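You operate a simulated robot arm through the tools that you are given. There is no shell and no other tool. Be economical: measure what you need, move in short steps, check, and stop when the job is done.

The job below is to be done with a simulated two-armed robot. You get a single attempt, and the scene is never put back.

JOB
Pick up the red canister with one hand, pass it to the other hand and put it on the top of the black table. Set down upright: red canister.
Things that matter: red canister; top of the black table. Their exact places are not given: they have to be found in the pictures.

The check looks at the end state, three seconds after you hand in, the way a careful person would. Anything else that was tipped, shoved, dropped, spilled or broken makes it a failure.

ROBOT AND FRAMES
Two 7-joint arms with two-finger grippers on one trunk, on a base that drives. Base frame: it is fixed to the floor where the robot stands at the start and does not move with it; the origin is under the middle of the robot, x ahead of it, y to its left, z up. Readings come in cm, degrees, newtons and seconds.
The left shoulder is at the start at [9.9, 21.6, 109.1], the right one opposite. With the tool pointing down near the work surface each hand reaches from about 34 to 84 cm from the robot's upright axis, wherever it stands, measured 20 degrees to its own side. Places, roughly: top of the black table [50, -290, 80]. Payload 3.18 kg a hand.
Tool frame (each hand has its own): the origin (TCP) lies between the finger pads and is the grasp point; the fingertips stand 3 cm ahead of it; z points along the fingers, y is the line along which they close. The gripper opens to 14.4 cm. The gripper's body begins 10.3 cm behind the TCP.
Orientation is told as [roll, pitch, yaw] about the base's x, y, z axes, in that order, counted from this pose: with the fingers straight down and closing along the base's y, the tool's x points along the base's -x, its y along +y and its z along -z.

CONTROLS
- The arms move only by the tool play_rows. It takes "left_targets", "right_targets" or both (then of equal length, played together; a hand with none holds still); each is a list of rows, each an object (a shift or turn left out is 0, a gripper value left out holds the last) with "rot": the turn, a rotation vector about the tool's x, y, z in degrees, a list of three; "dp": the shift along the tool's x, y, z in mm, a list of three; "fingers": the finger opening in mm, from 0 to 144. In form: [{"rot": [rx, ry, rz], "dp": [dx, dy, dz], "fingers": fingers}, ...]. A call has 1 to 12 rows; each row is the pose to reach, as a shift and turn from the pose commanded when the call began, along the tool's axes at that moment. Each row takes 0.2 s and may step no farther than 5 cm and 8.6 degrees from the row before; otherwise, or with a gripper value out of range, the whole call is refused. Where a pose cannot be reached the arm comes as near as it can. A force on the tool above 40 N (or 10 N above the force at the start of the call, whichever is more), or a blocked arm, ends the call early, and 0.2 s more pass. Each finger halts on what it meets, pressing with about 40 N; the grip force reading is that of the motor and also rises with nothing between the fingers. The clock runs only during rows and for 0.2 s after the last one: add rows that repeat a pose to give the fingers time. The reply holds the time, the measured pose of the TCP, the force on the tool along the base axes, the opening and the grip force, in the units named above and with some noise, with the torque about the TCP (base axes, N m) and any sound that the robot's microphone picked up.
- Cameras (640 x 400 px; columns grow to the right, rows downward): "scene" is now at [20.61, -1.86, 128.15]; the picture's right is [-0.19, -0.98, 0.00], its down [-0.53, 0.11, -0.84] and it looks along [0.82, -0.16, -0.55] (base axes); focal length 282 px, centre (320, 200). "left" rides on the left gripper at [7.6, -1.6, -14.3] in its tool frame; the picture's right is [0.21, 0.98, 0.00], its down [-0.84, 0.18, -0.51] and it looks along [-0.50, 0.11, 0.86] (tool axes); focal length 218 px, centre (320, 200). "right" rides on the right gripper at [7.7, 1.6, -14.3] in its tool frame; the picture's right is [-0.21, 0.98, 0.00], its down [-0.84, -0.18, -0.51] and it looks along [-0.50, -0.11, 0.86] (tool axes); focal length 218 px, centre (320, 200).
- grab_frame(camera): a new picture of that camera. No time passes.
- raise_lower(by): slides the trunk up (or, below 0, down) by that many cm; the arms and the scene camera ride with it, the base frame stays. It gives what a move gives, with no picture.
- base_move(legs): drives the robot by 1 to 6 legs, each [ahead, left, turn to the left] in cm, cm and degrees, along the robot's own axes; the way and the turn of a leg run together, so that a leg with both is an arc; at most 150 cm and 180 degrees a leg. The arms and the cameras ride along, it lands a little off, and it stops where it bumps. It gives what a move gives.
- aim_head(pan, tilt): turns the head with the scene camera to pan (to the left, within 80 degrees either way) and tilt (down, from -29 to 69), counted from straight ahead of the robot. It gives what a move gives.
- point_at(camera, pixels): there is no depth. For up to 12 entries [column, row, z] of the newest picture of that camera ("zoom" is the newest enlarged one), the place [x, y] in the base frame at which the ray of that pixel passes the height z, good to about 0.2 cm. No time passes.
- enlarge(camera, box): a new picture of the part [left, top, right, bottom] of that camera's present view, enlarged. No time passes.
- hand_in(): hands the job in; it is judged then, once.

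Keep the steps short. Do not move on a guess: measure, check each grasp and each placing, and mend mistakes. In all there are 80 turns and 70 pictures (those below and enlarged ones count). Leave the grippers open and the arms clear of the work at the hand-in unless told otherwise, and finish with a single line.

The tools are called after ">>>" by a JSON object that holds its "name" and its "arguments". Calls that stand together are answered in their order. play_rows: Moves the arms, as the interface text tells. Its arguments: {"type":"object","properties":{"left_targets":{"type":"array","items":{"type":"object","properties":{"rot":{"type":"array","items":{"type":"number"}},"dp":{"type":"array","items":{"type":"number"}},"fingers":{"type":"number"}}}},"right_targets":{"type":"array","items":{"type":"object","properties":{"rot":{"type":"array","items":{"type":"number"}},"dp":{"type":"array","items":{"type":"number"}},"fingers":{"type":"number"}}}}},"required":[]} The other tools are called the same way: raise_lower (by) slides the trunk up or down; base_move (legs) drives the base; aim_head (pan, tilt) turns the head that bears the scene camera; grab_frame (camera) takes a picture; point_at (camera, pixels) gives the place at which the rays of pixels pass given heights; enlarge (camera, box) takes an enlarged picture of a part of a camera's view; hand_in () hands the job in.

At the start:

```text
time_s: 0.0
left_tool_pos: [46.73, 16.37, 105.39]
left_orientation: [0.0, 0.1, 0.0]
left_wrist_force: [0.4, -0.7, 0.6]
left_wrist_torque: [0.01, 0.01, 0.01]
left_gripper_width: 14.41
left_gripper_force: 0.1
right_tool_pos: [38.29, -16.9, 109.46]
right_orientation: [0.0, 0.1, 0.0]
right_wrist_force: [0.2, 0.8, 0.2]
right_wrist_torque: [0.01, 0.02, -0.01]
right_gripper_width: 14.41
right_gripper_force: 0.1
trunk travel left (down, up): [-17.5, 19.4]
robot x, y, heading: [0.28, -0.35, -0.1]
head pan, tilt: [-11.2, 33.0]
```

scene: 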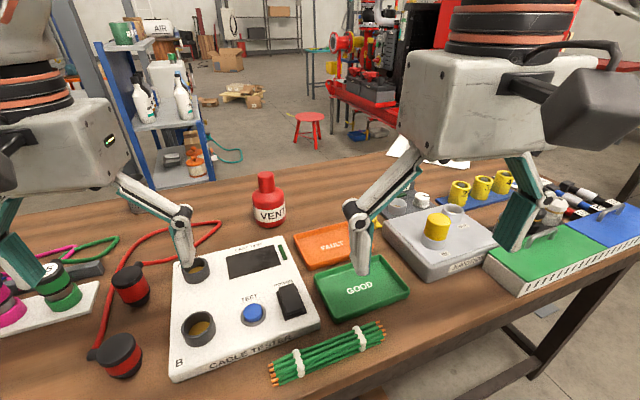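
right: 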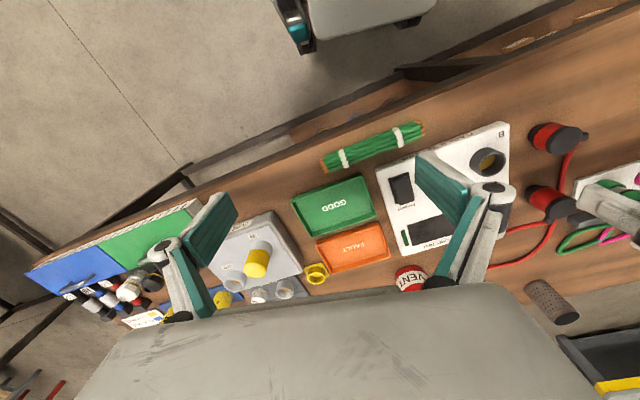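
left: 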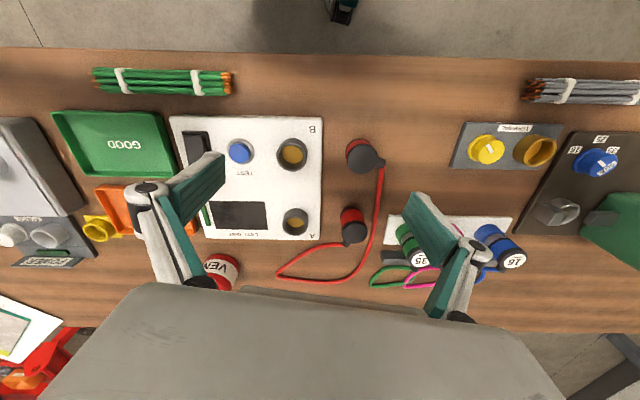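

I see a red canister labelled VENT at about (268,200) in the scene picture. I'll enlarge it to check its shape and its surroundings.

>>> {"name": "enlarge", "arguments": {"camera": "scene", "box": [220, 150, 320, 250]}}

>>> {"name": "point_at", "arguments": {"camera": "scene", "pixels": [[268, 226, 80], [268, 226, 75], [268, 226, 85], [266, 176, 95], [266, 176, 100], [252, 220, 80], [285, 220, 80]]}}

>>> {"name": "point_at", "arguments": {"camera": "left", "pixels": [[225, 255, 80], [225, 255, 85], [225, 255, 90], [321, 116, 80], [313, 240, 80]]}}

>>> {"name": "point_at", "arguments": {"camera": "right", "pixels": [[509, 123, 80], [510, 123, 75], [400, 270, 80]]}}

```text
4.00 times, centred on (270, 200) of scene
```

zoom: 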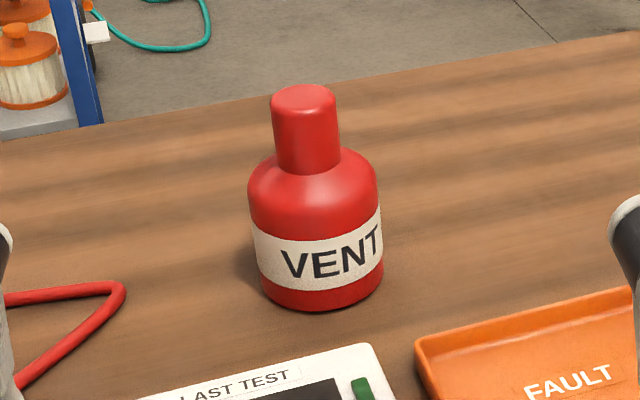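

```text
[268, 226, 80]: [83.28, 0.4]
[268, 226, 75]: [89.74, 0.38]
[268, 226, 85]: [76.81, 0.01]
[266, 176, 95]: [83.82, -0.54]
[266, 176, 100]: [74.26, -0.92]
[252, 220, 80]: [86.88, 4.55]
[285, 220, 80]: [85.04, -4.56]
```

```text
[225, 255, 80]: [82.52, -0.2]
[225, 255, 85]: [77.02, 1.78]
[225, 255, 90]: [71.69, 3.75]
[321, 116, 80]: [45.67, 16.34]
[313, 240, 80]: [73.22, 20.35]
```

```text
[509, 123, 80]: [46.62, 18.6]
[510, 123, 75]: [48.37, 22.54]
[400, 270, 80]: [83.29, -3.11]
```

The canister is a body with a narrower neck. Next I'll get a closer view of it from both wrist cameras, and look right toward the black table.

>>> {"name": "enlarge", "arguments": {"camera": "left", "box": [170, 220, 270, 300]}}

>>> {"name": "aim_head", "arguments": {"pan": -78, "tilt": 20}}

>>> {"name": "grab_frame", "arguments": {"camera": "scene"}}

```text
5.00 times, centred on (220, 260) of left
```

zoom: 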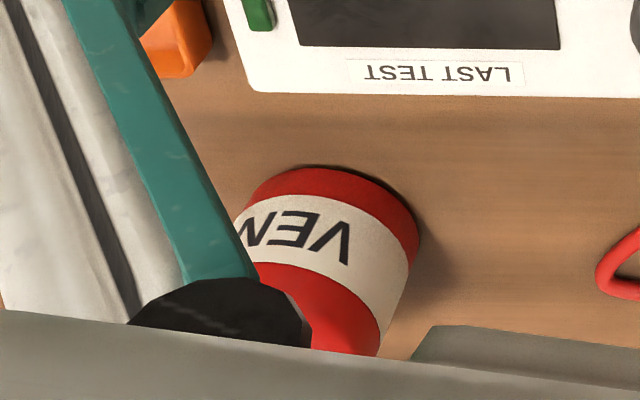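

```text
time_s: 1.4
left_tool_pos: [46.78, 16.47, 105.44]
left_orientation: [0.0, 0.0, 0.0]
left_wrist_force: [0.9, -0.5, -0.1]
left_wrist_torque: [-0.02, -0.01, 0.0]
left_gripper_width: 14.4
left_gripper_force: 0.1
right_tool_pos: [38.36, -16.89, 109.27]
right_orientation: [0.1, 0.1, 0.1]
right_wrist_force: [-0.1, -0.2, -0.3]
right_wrist_torque: [0.01, 0.01, -0.03]
right_gripper_width: 14.41
right_gripper_force: 0.1
trunk travel left (down, up): [-17.5, 19.4]
robot x, y, heading: [0.1, 0.11, -0.3]
head pan, tilt: [-78.0, 20.0]
```

```text
64 pictures are left
```

scene: 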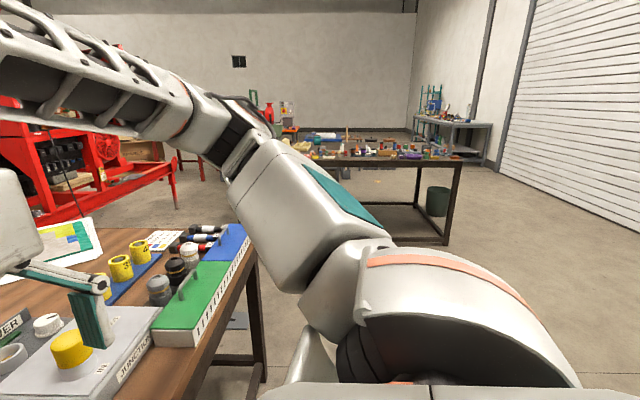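

>>> {"name": "enlarge", "arguments": {"camera": "scene", "box": [270, 100, 500, 244]}}

>>> {"name": "point_at", "arguments": {"camera": "left", "pixels": [[224, 254, 77], [224, 254, 79], [224, 254, 81]]}}

```text
2.78 times, centred on (385, 172) of scene
```

zoom: 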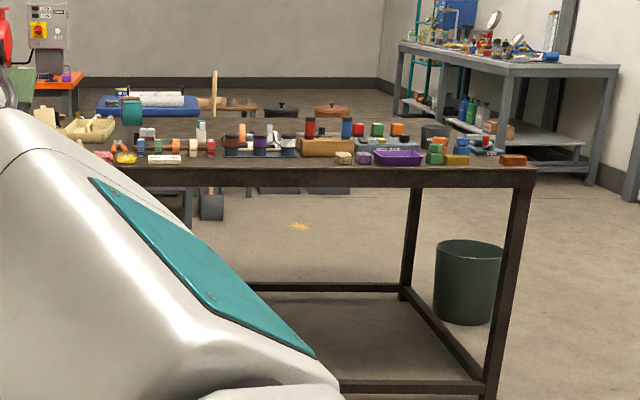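

```text
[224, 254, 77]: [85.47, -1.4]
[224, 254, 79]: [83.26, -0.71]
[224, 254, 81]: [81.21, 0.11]
```

The black table stands to the right, with clutter on it. The canister is near (87.5, -0.4), its base at about z=80, and it is about 9 cm wide and 13.5 cm tall. That is a bit out of reach, so I'll look down at the table's near edge and the base clearance.

>>> {"name": "point_at", "arguments": {"camera": "left", "pixels": [[300, 53, 80], [100, 49, 80], [500, 60, 80]]}}

>>> {"name": "aim_head", "arguments": {"pan": 0, "tilt": 66}}

>>> {"name": "grab_frame", "arguments": {"camera": "scene"}}

```text
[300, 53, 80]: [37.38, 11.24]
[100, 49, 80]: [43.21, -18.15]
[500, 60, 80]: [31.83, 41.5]
```

```text
time_s: 2.9
left_tool_pos: [46.71, 16.5, 105.44]
left_orientation: [0.0, 0.0, 0.0]
left_wrist_force: [0.0, 0.7, -0.4]
left_wrist_torque: [0.03, 0.0, 0.03]
left_gripper_width: 14.42
left_gripper_force: 0.1
right_tool_pos: [38.32, -16.92, 109.43]
right_orientation: [-0.1, 0.1, 0.0]
right_wrist_force: [-0.6, 0.2, 0.5]
right_wrist_torque: [0.02, -0.01, 0.01]
right_gripper_width: 14.4
right_gripper_force: 0.1
trunk travel left (down, up): [-17.5, 19.4]
robot x, y, heading: [-0.0, 0.22, 0.2]
head pan, tilt: [0.0, 66.0]
```

```text
62 pictures are left
```

scene: 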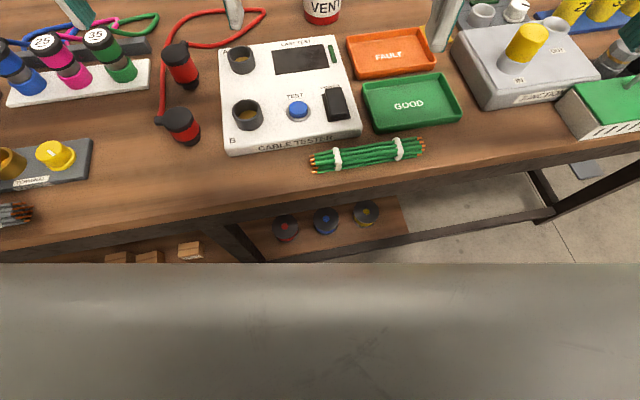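

The table edge runs at an angle and there is clutter in front of the canister. My plan has four parts:
- The right hand grips the body with its fingers tilted forward by 40°.
- The left hand takes the neck from above.
- I drive to the black table.
- I set the canister down from above.

First I turn the right hand 25° and move it forward in free space.

>>> {"name": "play_rows", "arguments": {"right_targets": [{"dp": [-40, 6, -6], "rot": [0, 0, -5]}, {"dp": [-80, 12, -12], "rot": [0, 0, -10]}, {"dp": [-120, 18, -18], "rot": [0, 0, -15]}, {"dp": [-160, 24, -24], "rot": [0, 0, -20]}, {"dp": [-200, 30, -26], "rot": [0, 0, -25]}]}}

>>> {"name": "play_rows", "arguments": {"right_targets": [{"rot": [0, -8, 0]}, {"rot": [0, -16, 0]}, {"rot": [0, -24, 0]}, {"rot": [0, -32, 0]}, {"rot": [0, -40, 0]}]}}

>>> {"name": "aim_head", "arguments": {"pan": 0, "tilt": 30}}

>>> {"name": "grab_frame", "arguments": {"camera": "scene"}}

>>> {"name": "grab_frame", "arguments": {"camera": "right"}}

```text
time_s: 4.1
left_tool_pos: [46.73, 16.39, 105.43]
left_orientation: [0.0, 0.0, 0.0]
left_wrist_force: [-0.2, 0.2, -0.5]
left_wrist_torque: [-0.01, 0.02, 0.01]
left_gripper_width: 14.41
left_gripper_force: 0.0
right_tool_pos: [51.2, -14.89, 111.4]
right_orientation: [0.0, 0.0, 16.3]
right_wrist_force: [0.0, -0.1, 0.5]
right_wrist_torque: [-0.01, 0.04, -0.01]
right_gripper_width: 14.38
right_gripper_force: 0.0
right hand out of reach, approached as far as the arm can: row 4, 5
trunk travel left (down, up): [-17.5, 19.4]
robot x, y, heading: [-0.43, 0.13, 0.0]
head pan, tilt: [0.0, 66.0]
```

```text
time_s: 5.3
left_tool_pos: [46.67, 16.4, 105.44]
left_orientation: [0.0, 0.0, 0.0]
left_wrist_force: [0.5, 0.5, 0.3]
left_wrist_torque: [0.0, -0.01, 0.0]
left_gripper_width: 14.41
left_gripper_force: 0.1
right_tool_pos: [51.28, -15.02, 111.43]
right_orientation: [0.1, -40.1, 16.3]
right_wrist_force: [-0.7, 0.1, -0.4]
right_wrist_torque: [-0.01, -0.01, -0.01]
right_gripper_width: 14.42
right_gripper_force: 0.1
trunk travel left (down, up): [-17.5, 19.4]
robot x, y, heading: [0.36, 0.21, 0.2]
head pan, tilt: [0.0, 66.0]
```

```text
time_s: 6.3
left_tool_pos: [46.79, 16.44, 105.45]
left_orientation: [0.0, 0.0, 0.0]
left_wrist_force: [0.4, 0.6, -0.4]
left_wrist_torque: [0.0, 0.0, -0.01]
left_gripper_width: 14.37
left_gripper_force: 0.1
right_tool_pos: [51.31, -14.88, 111.3]
right_orientation: [0.0, -39.9, 16.2]
right_wrist_force: [1.6, -0.4, 0.8]
right_wrist_torque: [0.0, -0.01, 0.01]
right_gripper_width: 14.39
right_gripper_force: 0.0
trunk travel left (down, up): [-17.5, 19.4]
robot x, y, heading: [-0.21, 0.18, -0.1]
head pan, tilt: [0.0, 30.0]
```

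```text
61 pictures are left
```

scene: 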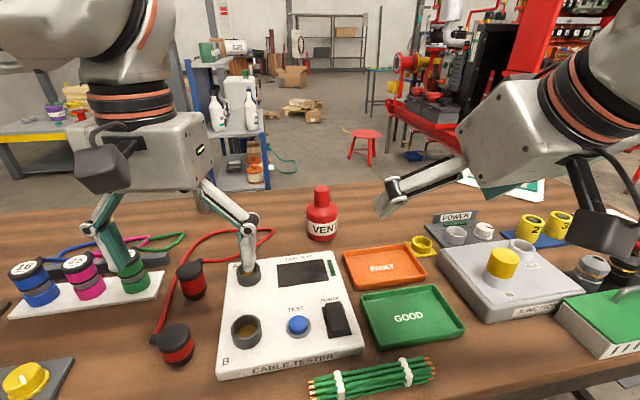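

```text
60 pictures are left
```

right: 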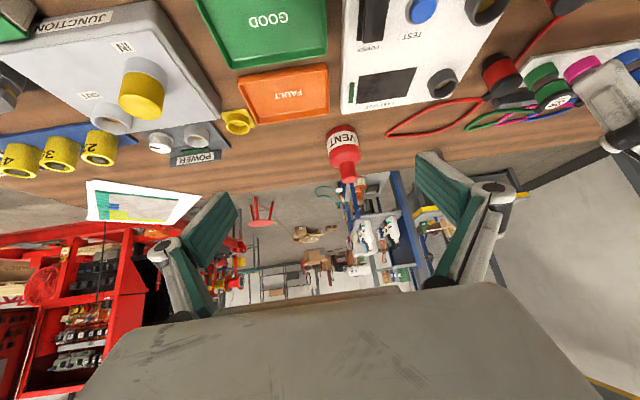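

The arm tilted fine. I'll refine the canister position from the current scene and right-hand views.

>>> {"name": "enlarge", "arguments": {"camera": "right", "box": [294, 110, 390, 190]}}

>>> {"name": "enlarge", "arguments": {"camera": "scene", "box": [272, 175, 368, 250]}}

```text
5.00 times, centred on (342, 150) of right
```

zoom: 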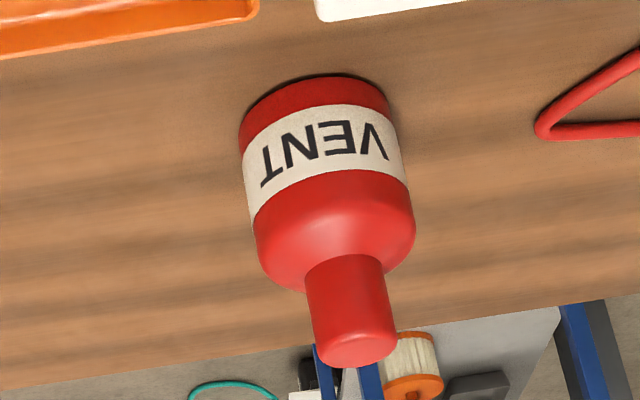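

```text
5.33 times, centred on (320, 212) of scene
```

zoom: 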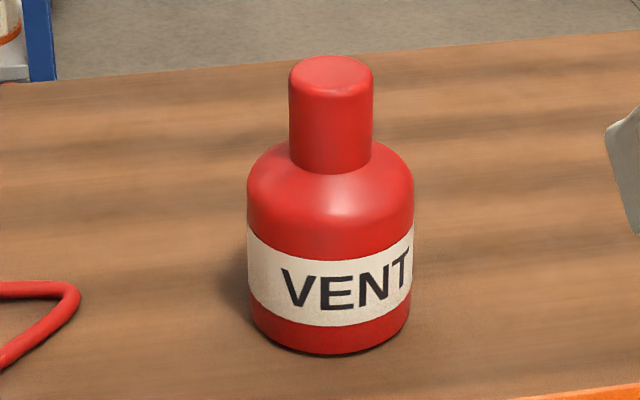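

>>> {"name": "point_at", "arguments": {"camera": "scene", "pixels": [[321.9, 241.2, 78], [321.9, 241.2, 80], [321.9, 241.2, 82], [321.9, 188.5, 92], [321.9, 188.5, 94], [321.9, 188.5, 96], [306.5, 222, 84], [337.5, 222, 84]]}}

>>> {"name": "point_at", "arguments": {"camera": "right", "pixels": [[341, 124.6, 78], [341, 124.6, 80], [341, 124.6, 82], [349.4, 179, 92], [349.4, 179, 94], [349.4, 179, 96], [386, 136, 80]]}}

```text
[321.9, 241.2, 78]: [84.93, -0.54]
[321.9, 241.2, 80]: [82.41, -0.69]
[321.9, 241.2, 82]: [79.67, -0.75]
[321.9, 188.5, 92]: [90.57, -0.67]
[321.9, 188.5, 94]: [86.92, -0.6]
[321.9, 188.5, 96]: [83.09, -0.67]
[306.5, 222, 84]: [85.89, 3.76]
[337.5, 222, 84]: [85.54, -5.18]
```

```text
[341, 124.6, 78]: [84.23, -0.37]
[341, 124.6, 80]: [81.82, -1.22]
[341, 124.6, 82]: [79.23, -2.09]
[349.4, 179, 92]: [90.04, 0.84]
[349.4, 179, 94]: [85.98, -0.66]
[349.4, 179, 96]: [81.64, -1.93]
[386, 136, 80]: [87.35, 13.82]
```

Both views agree: the canister's centre is about (87, -0.7), its base z≈79.5 and its top z≈94. I'll move the right hand to a standoff 14 cm back along the finger direction.

>>> {"name": "play_rows", "arguments": {"right_targets": [{"dp": [-15, 4.5, 39], "fingers": 144}, {"dp": [-30, 9, 78]}, {"dp": [-45, 13.5, 117]}, {"dp": [-60, 18, 156]}, {"dp": [-75, 22.5, 195]}, {"dp": [-90, 27, 234]}, {"dp": [-105, 31.5, 273]}, {"dp": [-120, 36, 312]}, {"dp": [-120, 36, 312]}]}}

>>> {"name": "grab_frame", "arguments": {"camera": "right"}}

>>> {"name": "grab_frame", "arguments": {"camera": "scene"}}

```text
time_s: 8.3
left_tool_pos: [46.76, 16.37, 105.6]
left_orientation: [0.0, -0.1, -0.1]
left_wrist_force: [0.4, -0.1, 0.8]
left_wrist_torque: [-0.01, 0.01, -0.01]
left_gripper_width: 14.4
left_gripper_force: 0.1
right_tool_pos: [78.2, -3.39, 95.22]
right_orientation: [0.0, -40.1, 16.2]
right_wrist_force: [-0.4, -0.9, -0.3]
right_wrist_torque: [0.0, -0.01, -0.01]
right_gripper_width: 14.38
right_gripper_force: 0.0
trunk travel left (down, up): [-17.5, 19.4]
robot x, y, heading: [0.41, 0.04, -0.2]
head pan, tilt: [0.0, 30.0]
```

```text
57 pictures are left
```

right: 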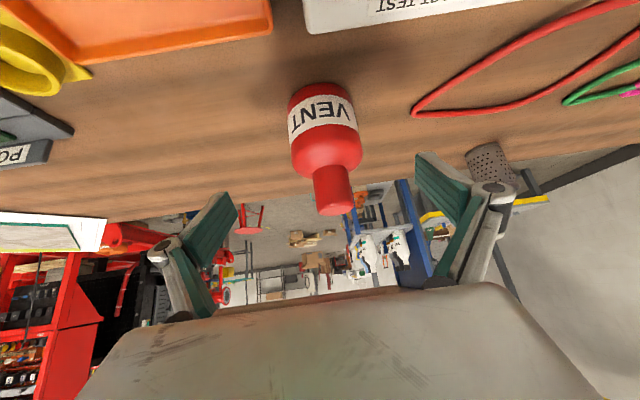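

```text
56 pictures are left
```

scene: 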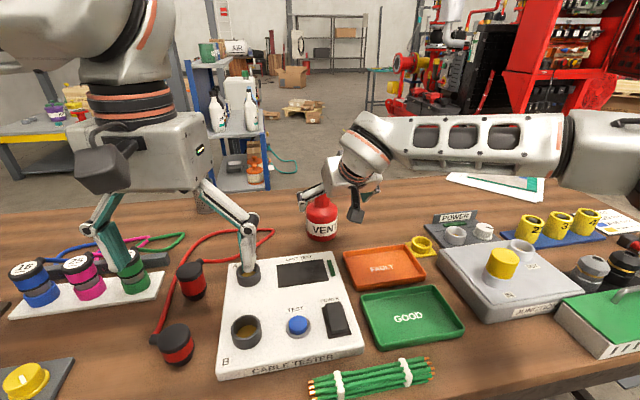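

The fingers straddle the canister symmetrically and the forearm is clear. I'll advance 8 cm along the finger axis, then check again.

>>> {"name": "play_rows", "arguments": {"right_targets": [{"dp": [0, 0, 27]}, {"dp": [-1, 1, 54]}, {"dp": [-1, 1, 80]}]}}

>>> {"name": "grab_frame", "arguments": {"camera": "right"}}

>>> {"name": "grab_frame", "arguments": {"camera": "scene"}}

```text
time_s: 9.1
left_tool_pos: [46.76, 16.39, 105.28]
left_orientation: [0.0, 0.0, -0.1]
left_wrist_force: [-0.1, -0.2, -0.3]
left_wrist_torque: [0.0, 0.03, -0.01]
left_gripper_width: 14.42
left_gripper_force: 0.2
right_tool_pos: [83.31, -1.81, 89.16]
right_orientation: [0.0, -39.9, 16.3]
right_wrist_force: [1.6, 0.1, -0.4]
right_wrist_torque: [0.0, 0.03, 0.05]
right_gripper_width: 14.4
right_gripper_force: 0.1
trunk travel left (down, up): [-17.5, 19.4]
robot x, y, heading: [-0.17, 0.08, 0.2]
head pan, tilt: [0.0, 30.0]
```

```text
55 pictures are left
```

right: 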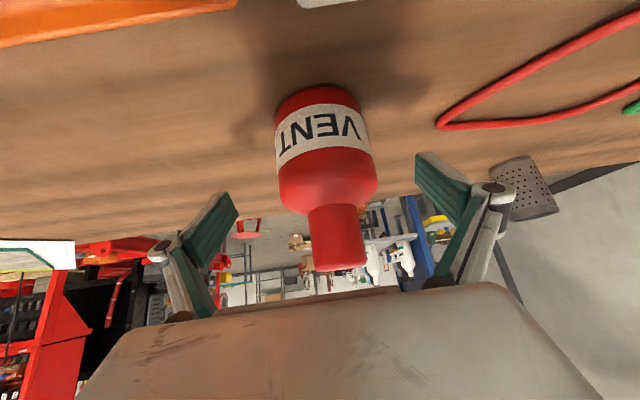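

```text
54 pictures are left
```

scene: 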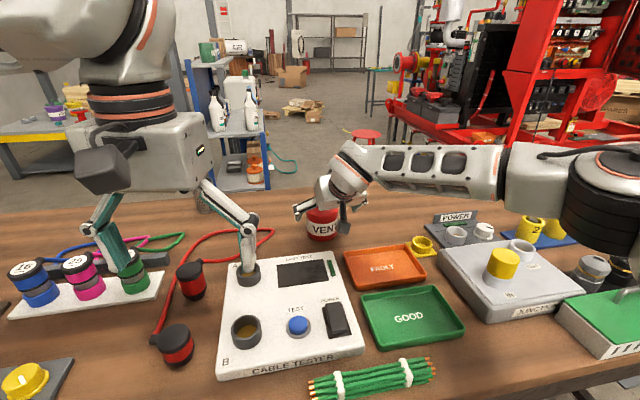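

Clear so far; the elbow is about 30 cm above the table. I'll advance the last 6 cm.

>>> {"name": "play_rows", "arguments": {"right_targets": [{"dp": [0, 0, 20]}, {"dp": [0, 0, 40]}, {"dp": [0, 0, 60]}]}}

>>> {"name": "grab_frame", "arguments": {"camera": "right"}}

>>> {"name": "enlarge", "arguments": {"camera": "scene", "box": [272, 165, 368, 250]}}

```text
time_s: 9.9
left_tool_pos: [46.85, 16.43, 105.46]
left_orientation: [0.0, 0.0, -0.1]
left_wrist_force: [-0.1, 0.8, 0.4]
left_wrist_torque: [-0.05, 0.04, 0.0]
left_gripper_width: 14.4
left_gripper_force: 0.1
right_tool_pos: [87.08, -0.71, 84.37]
right_orientation: [0.1, -39.9, 16.4]
right_wrist_force: [0.4, -0.4, 0.5]
right_wrist_torque: [0.03, 0.02, 0.01]
right_gripper_width: 14.41
right_gripper_force: 0.0
trunk travel left (down, up): [-17.5, 19.4]
robot x, y, heading: [0.02, 0.41, -0.1]
head pan, tilt: [0.0, 30.0]
```

```text
53 pictures are left
```

right: 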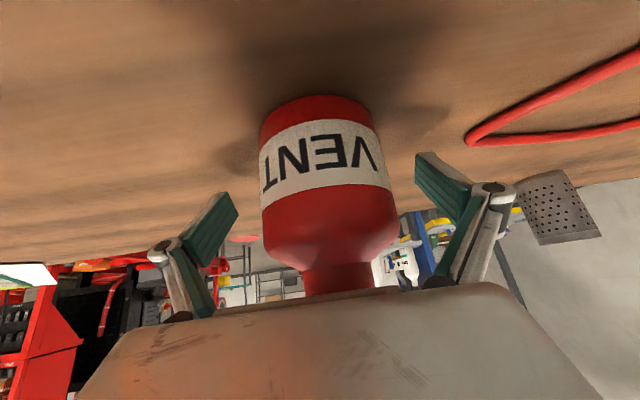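

```text
4.71 times, centred on (320, 208) of scene
```

zoom: 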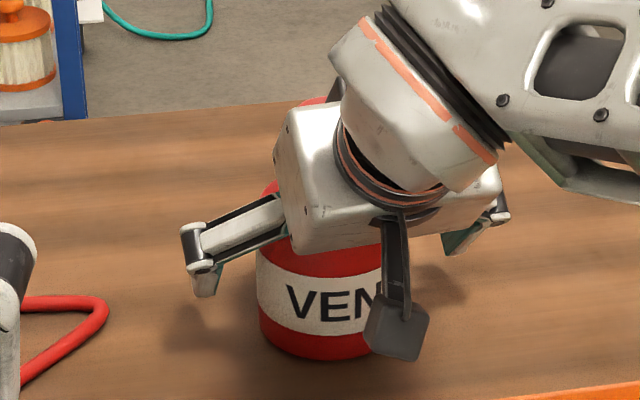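

The body lies centred between the pads, so I'll close the right gripper.

>>> {"name": "play_rows", "arguments": {"right_targets": [{"fingers": 110}, {"fingers": 95}, {"fingers": 85}, {"fingers": 75}, {"fingers": 75}, {"fingers": 75}]}}

>>> {"name": "grab_frame", "arguments": {"camera": "right"}}

```text
time_s: 11.3
left_tool_pos: [46.63, 16.43, 105.42]
left_orientation: [0.1, -0.1, 0.0]
left_wrist_force: [-0.4, -0.4, -0.6]
left_wrist_torque: [-0.01, 0.0, 0.0]
left_gripper_width: 14.42
left_gripper_force: 0.0
right_tool_pos: [87.03, -0.77, 84.54]
right_orientation: [0.0, -39.9, 16.4]
right_wrist_force: [-1.2, 3.3, 0.7]
right_wrist_torque: [0.11, 0.09, 0.0]
right_gripper_width: 8.37
right_gripper_force: 39.8
trunk travel left (down, up): [-17.5, 19.4]
robot x, y, heading: [0.26, 0.1, -0.1]
head pan, tilt: [0.0, 30.0]
```

```text
51 pictures are left
```

right: 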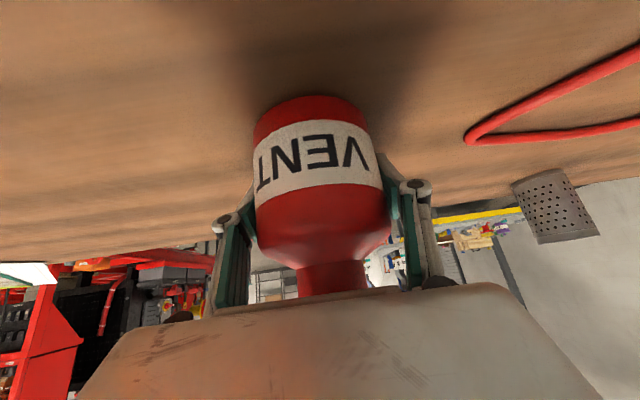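

Gripped at 8.4 cm with 40 N. I'll lift 3 cm straight up and check the weight.

>>> {"name": "play_rows", "arguments": {"right_targets": [{"dp": [-6.4, 0, -7.7], "fingers": 65}, {"dp": [-12.9, 0, -15.3]}, {"dp": [-25.7, 0, -30.6]}, {"dp": [-38.6, 0, -46]}, {"dp": [-38.6, 0, -46]}]}}

>>> {"name": "grab_frame", "arguments": {"camera": "right"}}

```text
time_s: 12.5
left_tool_pos: [46.68, 16.34, 105.36]
left_orientation: [0.1, 0.1, 0.0]
left_wrist_force: [0.7, 1.3, 0.2]
left_wrist_torque: [-0.02, -0.01, 0.01]
left_gripper_width: 14.4
left_gripper_force: 0.1
right_tool_pos: [87.05, -0.62, 90.48]
right_orientation: [0.1, -39.8, 16.2]
right_wrist_force: [0.5, 0.0, -6.5]
right_wrist_torque: [-0.03, -0.05, 0.0]
right_gripper_width: 8.38
right_gripper_force: 40.3
trunk travel left (down, up): [-17.5, 19.4]
robot x, y, heading: [-0.2, 0.08, 0.1]
head pan, tilt: [0.0, 30.0]
```

```text
50 pictures are left
```

right: 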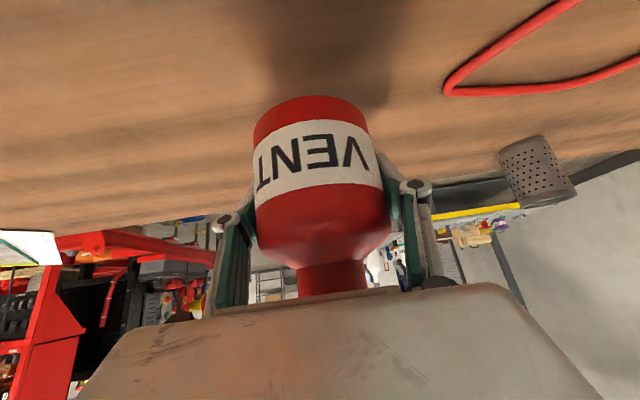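

The canister is held and weighs about 0.66 kg. Next I turn the left hand by -90° and move it left for the handover. At the same time the right hand lifts another 8 cm straight up.

>>> {"name": "play_rows", "arguments": {"left_targets": [{"dp": [0, 15, -3], "rot": [0, 0, 8]}, {"dp": [0, 30, -6], "rot": [0, 0, 16]}, {"dp": [0, 45, -9], "rot": [0, 0, 24]}, {"dp": [0, 60, -12], "rot": [0, 0, 32]}, {"dp": [0, 75, -15], "rot": [0, 0, 40]}, {"dp": [0, 90, -18], "rot": [0, 0, 48]}, {"dp": [0, 90, -18], "rot": [0, 0, 56]}, {"dp": [0, 90, -18], "rot": [0, 0, 64]}, {"dp": [0, 90, -18], "rot": [0, 0, 72]}, {"dp": [0, 90, -18], "rot": [0, 0, 80]}, {"dp": [0, 90, -18], "rot": [0, 0, 88]}, {"dp": [0, 90, -18], "rot": [0, 0, 90]}], "right_targets": [{"dp": [-6.4, 0, -7.7]}, {"dp": [-12.8, 0, -15.4]}, {"dp": [-19.2, 0, -23]}, {"dp": [-25.6, 0, -30.7]}, {"dp": [-32, 0, -38.4]}, {"dp": [-38.4, 0, -46]}, {"dp": [-45, 0, -53.6]}, {"dp": [-51.4, 0, -61.3]}, {"dp": [-51.4, 0, -61.3]}, {"dp": [-51.4, 0, -61.3]}, {"dp": [-51.4, 0, -61.3]}, {"dp": [-51.4, 0, -61.3]}]}}

>>> {"name": "grab_frame", "arguments": {"camera": "scene"}}

```text
time_s: 15.1
left_tool_pos: [46.71, 25.38, 107.25]
left_orientation: [-0.1, 0.0, -90.1]
left_wrist_force: [0.5, 0.1, -0.4]
left_wrist_torque: [0.01, 0.0, 0.01]
left_gripper_width: 14.42
left_gripper_force: 0.1
right_tool_pos: [87.02, -0.61, 98.49]
right_orientation: [0.1, -40.0, 16.2]
right_wrist_force: [0.6, -0.8, -7.1]
right_wrist_torque: [0.01, -0.04, 0.01]
right_gripper_width: 8.36
right_gripper_force: 40.2
trunk travel left (down, up): [-17.5, 19.4]
robot x, y, heading: [0.13, 0.18, -0.1]
head pan, tilt: [0.0, 30.0]
```

```text
49 pictures are left
```

scene: 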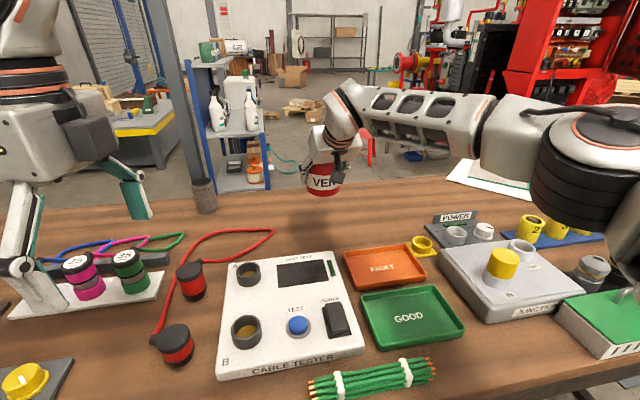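

Now I'll bring the right hand with the canister back to about (58, 0, 99), still upright.

>>> {"name": "play_rows", "arguments": {"right_targets": [{"dp": [29.5, 11.5, -26.7]}, {"dp": [59, 23, -53.4]}, {"dp": [88.5, 34.5, -80]}, {"dp": [118, 46, -107]}, {"dp": [148, 58, -134]}, {"dp": [177, 69.5, -160]}, {"dp": [207, 81, -187]}, {"dp": [207, 81, -187]}]}}

>>> {"name": "play_rows", "arguments": {"right_targets": [{"rot": [-5.3, 0, -6.3]}, {"rot": [-10.6, 0, -12.6]}, {"rot": [-15.9, 0, -18.9]}, {"rot": [-21.2, 0, -25.2]}, {"rot": [-26.5, 0, -31.5]}, {"rot": [-31.8, 0, -37.8]}, {"rot": [-37.1, 0, -44.1]}, {"rot": [-42.4, 0, -50.4]}, {"rot": [-47.6, 0, -56.7]}]}}

>>> {"name": "grab_frame", "arguments": {"camera": "scene"}}

```text
time_s: 16.9
left_tool_pos: [46.81, 25.41, 107.21]
left_orientation: [-0.1, 0.0, -90.0]
left_wrist_force: [-0.7, 0.3, 0.5]
left_wrist_torque: [0.04, 0.04, -0.01]
left_gripper_width: 14.41
left_gripper_force: 0.0
right_tool_pos: [58.14, -0.83, 99.53]
right_orientation: [0.0, -39.9, 16.3]
right_wrist_force: [0.5, -0.4, -5.9]
right_wrist_torque: [0.03, 0.0, 0.01]
right_gripper_width: 8.38
right_gripper_force: 40.1
trunk travel left (down, up): [-17.5, 19.4]
robot x, y, heading: [0.35, 0.17, 0.4]
head pan, tilt: [0.0, 30.0]
```

```text
time_s: 18.9
left_tool_pos: [46.79, 25.28, 107.18]
left_orientation: [0.0, 0.0, -90.0]
left_wrist_force: [0.7, 0.3, 0.0]
left_wrist_torque: [0.07, 0.05, -0.04]
left_gripper_width: 14.41
left_gripper_force: 0.1
right_tool_pos: [57.5, 1.66, 101.32]
right_orientation: [-3.0, -45.2, 67.3]
right_wrist_force: [0.6, -0.3, -5.9]
right_wrist_torque: [0.08, 0.02, 0.07]
right_gripper_width: 8.37
right_gripper_force: 40.5
right hand out of reach, approached as far as the arm can: row 6, 7, 8, 9
trunk travel left (down, up): [-17.5, 19.4]
robot x, y, heading: [0.32, 0.07, -0.0]
head pan, tilt: [0.0, 30.0]
```

```text
48 pictures are left
```

scene: 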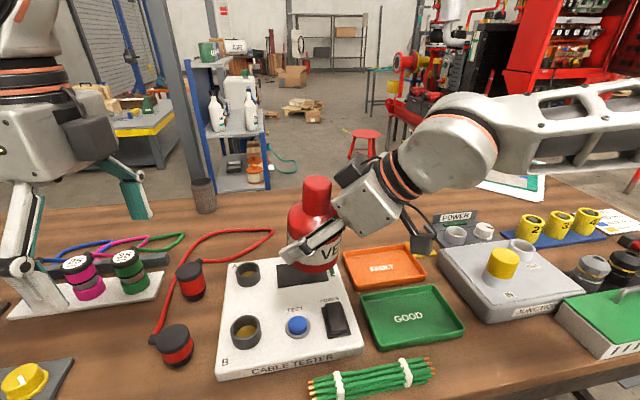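

The right arm reached a limit at about yaw 60 and tilted slightly. I'll turn it back to about yaw 56 and pitch -40 so the canister is upright again.

>>> {"name": "play_rows", "arguments": {"right_targets": [{"dp": [9, 1, 3], "rot": [2.3, 2.6, 4.2]}, {"dp": [19, 2, 7], "rot": [4.7, 5.2, 8.5]}, {"dp": [19, 2, 7], "rot": [4.7, 5.2, 8.5]}]}}

>>> {"name": "play_rows", "arguments": {"left_targets": [{"rot": [0, 0, 8]}, {"rot": [0, 0, 16]}, {"rot": [0, 0, 24]}, {"rot": [0, 0, 32]}, {"rot": [0, 0, 32]}]}}

```text
time_s: 19.7
left_tool_pos: [46.81, 25.29, 107.29]
left_orientation: [0.0, 0.0, -90.0]
left_wrist_force: [-0.1, 0.1, 0.0]
left_wrist_torque: [0.01, -0.01, -0.02]
left_gripper_width: 14.39
left_gripper_force: 0.0
right_tool_pos: [56.82, 0.91, 99.61]
right_orientation: [0.1, -40.1, 55.7]
right_wrist_force: [-0.8, -0.1, -6.4]
right_wrist_torque: [0.06, -0.02, 0.0]
right_gripper_width: 8.38
right_gripper_force: 40.3
trunk travel left (down, up): [-17.5, 19.4]
robot x, y, heading: [0.0, -0.2, 0.2]
head pan, tilt: [0.0, 30.0]
```

```text
time_s: 20.9
left_tool_pos: [46.7, 25.37, 107.2]
left_orientation: [-0.1, 0.0, -122.1]
left_wrist_force: [0.3, -0.1, -0.6]
left_wrist_torque: [0.03, 0.05, -0.01]
left_gripper_width: 14.41
left_gripper_force: 0.0
right_tool_pos: [56.89, 1.02, 99.52]
right_orientation: [0.1, -40.2, 55.8]
right_wrist_force: [0.1, -0.6, -6.2]
right_wrist_torque: [0.02, -0.04, 0.0]
right_gripper_width: 8.35
right_gripper_force: 39.8
trunk travel left (down, up): [-17.5, 19.4]
robot x, y, heading: [-0.31, 0.21, 0.1]
head pan, tilt: [0.0, 30.0]
```

Both hands are lined up in yaw. Reaching high with the tool vertical is limited, so I'll raise the trunk 12 cm and work lower relative to the shoulders. Then I'll look at the held canister.

>>> {"name": "raise_lower", "arguments": {"by": 12}}

>>> {"name": "grab_frame", "arguments": {"camera": "left"}}

>>> {"name": "grab_frame", "arguments": {"camera": "scene"}}

```text
time_s: 22.4
left_tool_pos: [46.79, 25.42, 119.08]
left_orientation: [-0.2, -0.2, -122.0]
left_wrist_force: [0.1, 0.6, -0.3]
left_wrist_torque: [-0.02, 0.0, 0.01]
left_gripper_width: 14.4
left_gripper_force: 0.0
right_tool_pos: [57.04, 1.05, 111.49]
right_orientation: [0.2, -40.1, 55.7]
right_wrist_force: [0.2, 0.3, -5.9]
right_wrist_torque: [0.07, -0.05, -0.03]
right_gripper_width: 8.36
right_gripper_force: 39.8
trunk travel left (down, up): [-29.5, 7.4]
robot x, y, heading: [-0.02, 0.07, 0.3]
head pan, tilt: [0.0, 30.0]
```

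```text
47 pictures are left
```

left: 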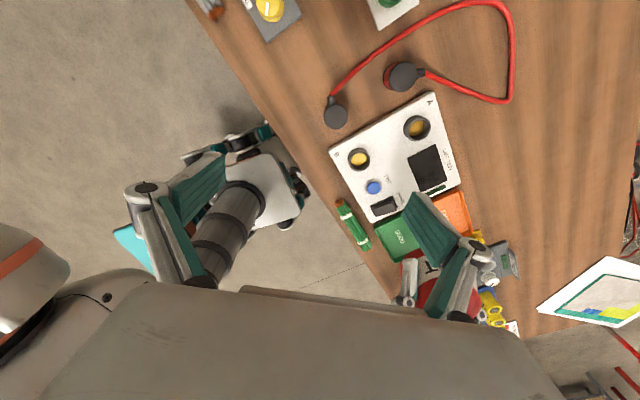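

```text
46 pictures are left
```

scene: 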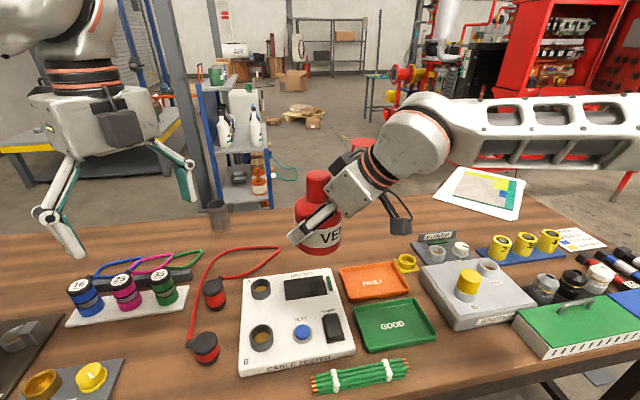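

Now I'll lower the right hand to about (53, 3, 97.5). The canister bottom will be near z 92, clear of the items on the table.

>>> {"name": "play_rows", "arguments": {"right_targets": [{"dp": [24, 11, 26]}, {"dp": [48, 22, 52]}, {"dp": [71, 33, 77]}, {"dp": [95, 44, 103]}, {"dp": [95, 44, 103]}]}}

>>> {"name": "enlarge", "arguments": {"camera": "scene", "box": [230, 150, 450, 300]}}

>>> {"name": "grab_frame", "arguments": {"camera": "right"}}

```text
time_s: 23.6
left_tool_pos: [46.79, 25.53, 119.29]
left_orientation: [0.0, -0.1, -122.0]
left_wrist_force: [0.2, 0.6, -0.4]
left_wrist_torque: [0.0, -0.02, 0.02]
left_gripper_width: 14.39
left_gripper_force: 0.0
right_tool_pos: [52.81, 3.06, 97.66]
right_orientation: [0.1, -40.1, 55.8]
right_wrist_force: [0.2, -0.3, -5.8]
right_wrist_torque: [0.06, -0.03, -0.01]
right_gripper_width: 8.37
right_gripper_force: 39.9
trunk travel left (down, up): [-29.5, 7.4]
robot x, y, heading: [-0.44, -0.29, 0.3]
head pan, tilt: [0.0, 30.0]
```

```text
2.67 times, centred on (340, 225) of scene
```

zoom: 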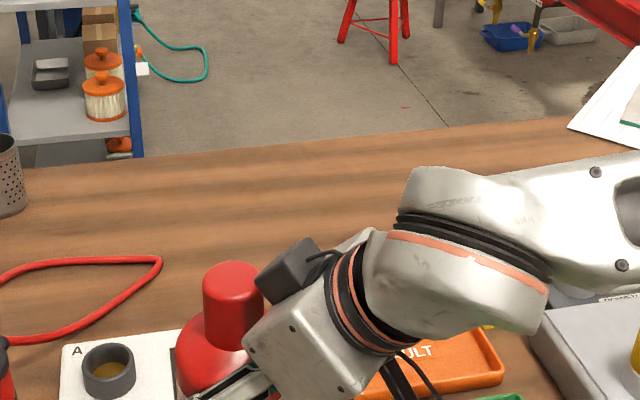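

```text
44 pictures are left
```

right: 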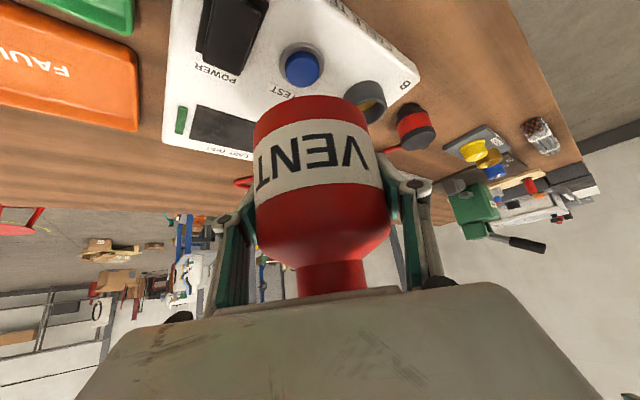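

A dark box sits on top of the right gripper near the neck, at zoom (290,270). I'll measure where it and the neck top are.

>>> {"name": "point_at", "arguments": {"camera": "scene", "pixels": [[307.4, 256, 107], [328, 251, 106], [328, 251, 109], [328, 251, 112], [316, 255, 106], [316, 255, 109], [316, 255, 112]]}}

>>> {"name": "enlarge", "arguments": {"camera": "left", "box": [330, 180, 550, 320]}}

```text
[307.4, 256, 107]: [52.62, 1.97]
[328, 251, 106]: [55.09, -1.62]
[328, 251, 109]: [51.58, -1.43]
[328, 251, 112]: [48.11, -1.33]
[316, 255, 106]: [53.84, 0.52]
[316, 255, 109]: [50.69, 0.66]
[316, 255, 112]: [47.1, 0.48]
```

```text
2.86 times, centred on (440, 250) of left
```

zoom: 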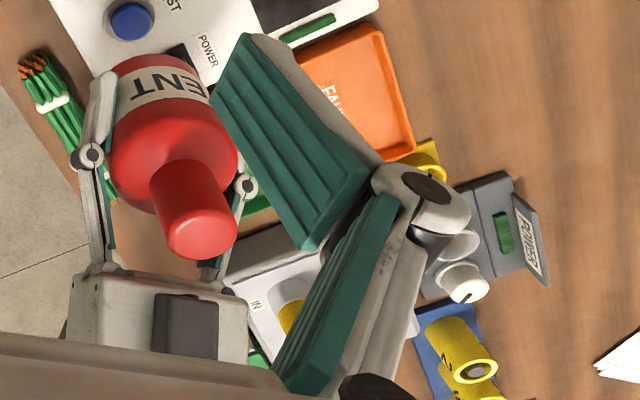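

>>> {"name": "point_at", "arguments": {"camera": "left", "pixels": [[400.4, 263, 105], [400.4, 263, 107], [400.4, 263, 109]]}}

>>> {"name": "point_at", "arguments": {"camera": "scene", "pixels": [[307.4, 256, 105], [307.4, 256, 107], [307.4, 256, 109]]}}

```text
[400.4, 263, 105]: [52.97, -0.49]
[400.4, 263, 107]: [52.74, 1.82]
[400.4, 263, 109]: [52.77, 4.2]
```

```text
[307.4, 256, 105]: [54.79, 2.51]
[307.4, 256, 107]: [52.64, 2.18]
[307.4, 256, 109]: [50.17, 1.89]
```

Both cameras put the neck top at (52.7, 2.1, 107.1). I'll move the left hand to hover above it, tips 5 cm over the top, with the fingers narrowed to 10 cm.

>>> {"name": "play_rows", "arguments": {"left_targets": [{"dp": [-28, 29, 6], "fingers": 100}, {"dp": [-56, 58, 12]}, {"dp": [-84, 87, 18]}, {"dp": [-112, 116, 25]}, {"dp": [-140, 145, 32]}, {"dp": [-167, 174, 38]}, {"dp": [-167, 174, 38]}]}}

>>> {"name": "grab_frame", "arguments": {"camera": "left"}}

>>> {"name": "enlarge", "arguments": {"camera": "scene", "box": [200, 130, 440, 290]}}

```text
time_s: 25.2
left_tool_pos: [52.7, 2.19, 115.41]
left_orientation: [0.1, -0.1, -122.1]
left_wrist_force: [-0.3, 0.6, -1.2]
left_wrist_torque: [-0.01, 0.01, 0.02]
left_gripper_width: 9.98
left_gripper_force: 0.1
right_tool_pos: [52.87, 2.98, 97.71]
right_orientation: [0.1, -40.0, 55.8]
right_wrist_force: [-0.2, 1.3, -5.7]
right_wrist_torque: [0.01, -0.02, 0.0]
right_gripper_width: 8.34
right_gripper_force: 40.0
trunk travel left (down, up): [-29.5, 7.4]
robot x, y, heading: [-0.32, -0.48, -0.2]
head pan, tilt: [0.0, 30.0]
```

```text
42 pictures are left
```

left: 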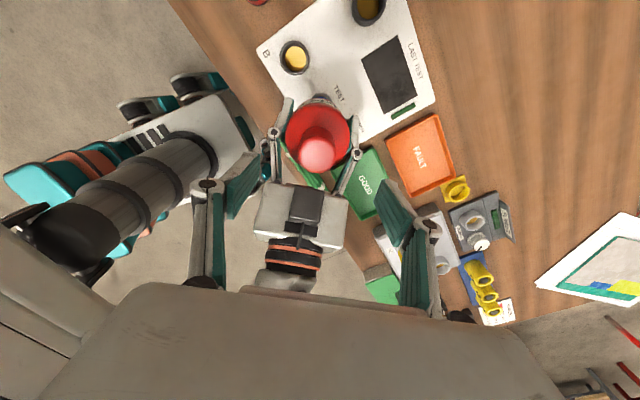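

```text
2.50 times, centred on (320, 210) of scene
```

zoom: 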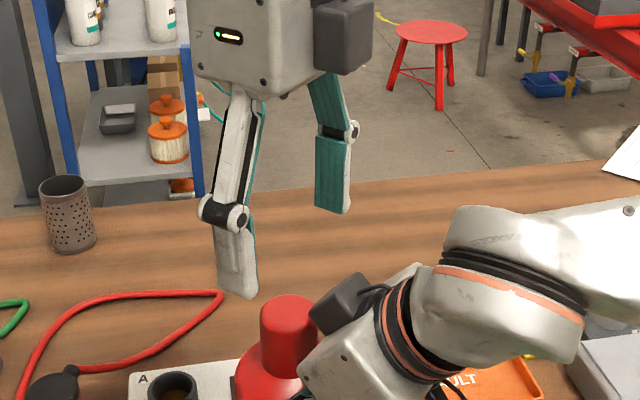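

Hover reached. I'll descend 5 cm and check the alignment.

>>> {"name": "play_rows", "arguments": {"left_targets": [{"dp": [0, 0, 17]}, {"dp": [0, 0, 34]}, {"dp": [0, 0, 50]}]}}

>>> {"name": "grab_frame", "arguments": {"camera": "left"}}

>>> {"name": "enlarge", "arguments": {"camera": "scene", "box": [240, 170, 400, 290]}}

```text
time_s: 26.0
left_tool_pos: [52.75, 2.02, 110.52]
left_orientation: [0.0, 0.0, -122.0]
left_wrist_force: [-0.9, 0.2, -0.4]
left_wrist_torque: [0.02, 0.0, -0.03]
left_gripper_width: 9.98
left_gripper_force: 0.1
right_tool_pos: [52.96, 3.06, 97.59]
right_orientation: [0.2, -40.0, 55.7]
right_wrist_force: [0.5, 0.2, -7.0]
right_wrist_torque: [0.03, -0.03, 0.01]
right_gripper_width: 8.35
right_gripper_force: 39.9
trunk travel left (down, up): [-29.5, 7.4]
robot x, y, heading: [0.42, -0.18, 0.0]
head pan, tilt: [0.0, 30.0]
```

```text
40 pictures are left
```

left: 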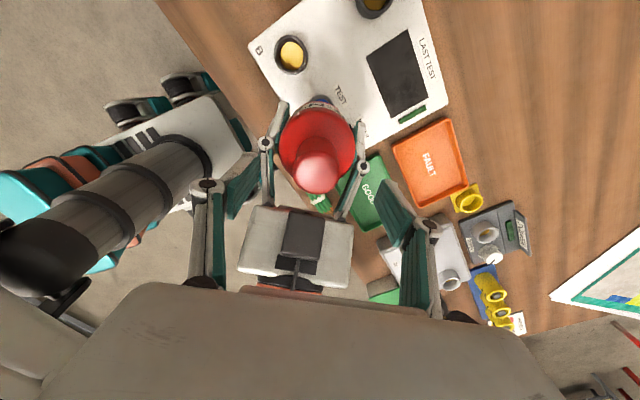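

```text
3.33 times, centred on (320, 230) of scene
```

zoom: 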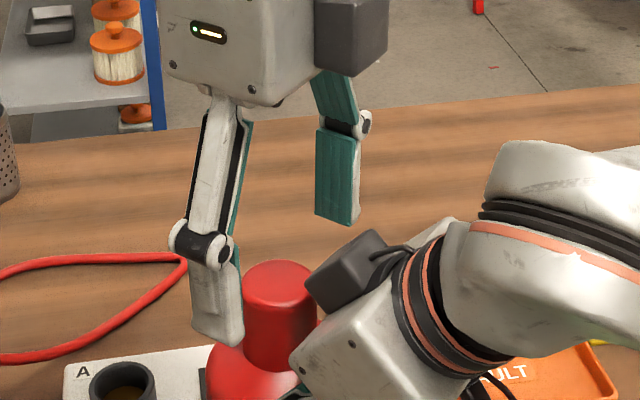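

Aligned: the neck at (318,170) lies midway between the fingertips. I'll descend the last 5 cm.

>>> {"name": "play_rows", "arguments": {"left_targets": [{"dp": [0, 0, 17]}, {"dp": [0, 0, 34]}, {"dp": [0, 0, 50]}, {"dp": [0, 0, 50]}]}}

>>> {"name": "grab_frame", "arguments": {"camera": "left"}}

>>> {"name": "enlarge", "arguments": {"camera": "scene", "box": [240, 190, 400, 310]}}

```text
time_s: 27.0
left_tool_pos: [52.74, 1.98, 105.54]
left_orientation: [0.0, 0.0, -122.0]
left_wrist_force: [0.5, -0.3, -0.5]
left_wrist_torque: [0.02, -0.03, -0.02]
left_gripper_width: 10.0
left_gripper_force: 0.0
right_tool_pos: [52.87, 3.06, 97.66]
right_orientation: [0.1, -40.3, 55.8]
right_wrist_force: [-0.3, 0.4, -6.3]
right_wrist_torque: [0.03, -0.01, 0.01]
right_gripper_width: 8.34
right_gripper_force: 40.0
trunk travel left (down, up): [-29.5, 7.4]
robot x, y, heading: [0.1, -0.15, -0.0]
head pan, tilt: [0.0, 30.0]
```

```text
38 pictures are left
```

left: 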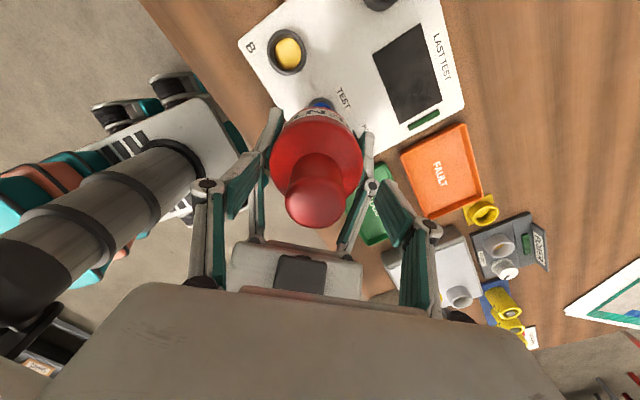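

```text
3.33 times, centred on (320, 250) of scene
```

zoom: 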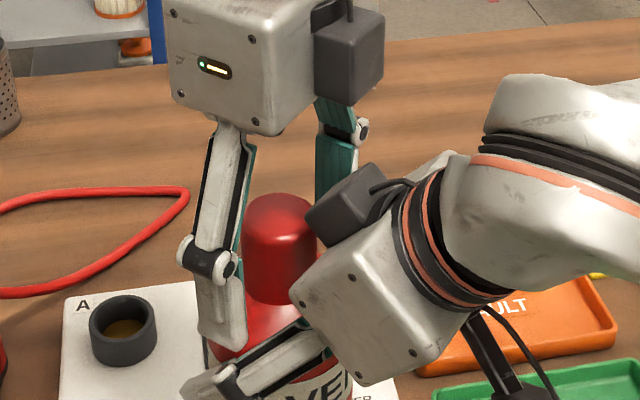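

Fingers straddle the neck without contact. Close the left gripper.

>>> {"name": "play_rows", "arguments": {"left_targets": [{"fingers": 75}, {"fingers": 55}, {"fingers": 40}, {"fingers": 30}, {"fingers": 30}, {"fingers": 30}]}}

>>> {"name": "grab_frame", "arguments": {"camera": "left"}}

```text
time_s: 28.4
left_tool_pos: [52.64, 1.94, 105.61]
left_orientation: [-0.1, -0.2, -121.9]
left_wrist_force: [-24.0, 11.6, 21.6]
left_wrist_torque: [0.82, 1.39, 0.15]
left_gripper_width: 4.1
left_gripper_force: 39.8
right_tool_pos: [53.02, 2.9, 97.47]
right_orientation: [0.1, -40.0, 55.5]
right_wrist_force: [23.9, -12.0, -26.5]
right_wrist_torque: [0.37, 0.36, 0.04]
right_gripper_width: 8.34
right_gripper_force: 40.0
trunk travel left (down, up): [-29.5, 7.4]
robot x, y, heading: [-0.03, -0.12, -0.1]
head pan, tilt: [0.0, 30.0]
```

```text
36 pictures are left
```

left: 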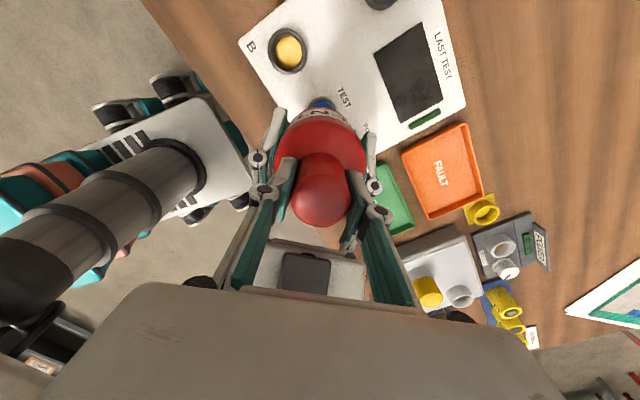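

Grip on the neck holds at 4.1 cm. The two grips strain against each other by about 25 N, so I'll relax the left by about 1 mm before releasing the right.

>>> {"name": "play_rows", "arguments": {"left_targets": [{"dp": [0, -0.6, -0.5]}, {"dp": [0, -1.2, -1]}, {"dp": [0, -1.2, -1]}]}}

```text
time_s: 29.2
left_tool_pos: [52.38, 2.12, 105.56]
left_orientation: [-0.1, -0.1, -122.0]
left_wrist_force: [-20.9, 8.3, 18.9]
left_wrist_torque: [0.6, 1.17, 0.47]
left_gripper_width: 4.14
left_gripper_force: 39.8
right_tool_pos: [52.84, 2.88, 97.56]
right_orientation: [0.2, -39.9, 55.6]
right_wrist_force: [21.6, -8.8, -25.7]
right_wrist_torque: [0.28, 0.35, -0.17]
right_gripper_width: 8.36
right_gripper_force: 40.2
trunk travel left (down, up): [-29.5, 7.4]
robot x, y, heading: [-0.19, -0.11, 0.0]
head pan, tilt: [0.0, 30.0]
```

>>> {"name": "play_rows", "arguments": {"left_targets": [{"dp": [0, -2, -1.5]}, {"dp": [0, -4, -3]}, {"dp": [0, -4, -3]}]}}

>>> {"name": "enlarge", "arguments": {"camera": "left", "box": [220, 90, 420, 250]}}

>>> {"name": "enlarge", "arguments": {"camera": "scene", "box": [250, 210, 370, 310]}}

```text
time_s: 30.0
left_tool_pos: [52.38, 2.24, 105.77]
left_orientation: [0.0, 0.0, -121.9]
left_wrist_force: [-1.9, -2.9, 2.4]
left_wrist_torque: [0.02, 0.2, 0.6]
left_gripper_width: 4.1
left_gripper_force: 40.0
right_tool_pos: [52.68, 3.07, 97.74]
right_orientation: [0.1, -40.2, 56.0]
right_wrist_force: [1.4, 3.0, -9.2]
right_wrist_torque: [-0.26, -0.09, -0.55]
right_gripper_width: 8.37
right_gripper_force: 40.0
trunk travel left (down, up): [-29.5, 7.4]
robot x, y, heading: [-0.36, -0.36, -0.0]
head pan, tilt: [0.0, 30.0]
```

```text
2.50 times, centred on (320, 170) of left
```

zoom: 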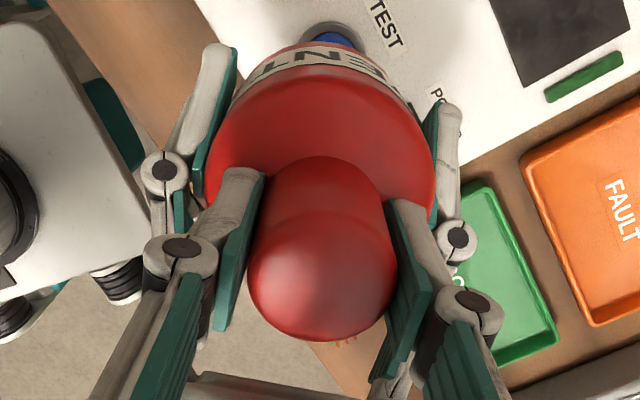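

```text
4.00 times, centred on (310, 260) of scene
```

zoom: 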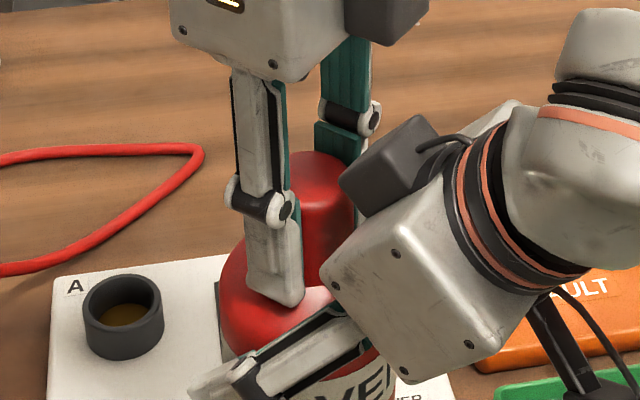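

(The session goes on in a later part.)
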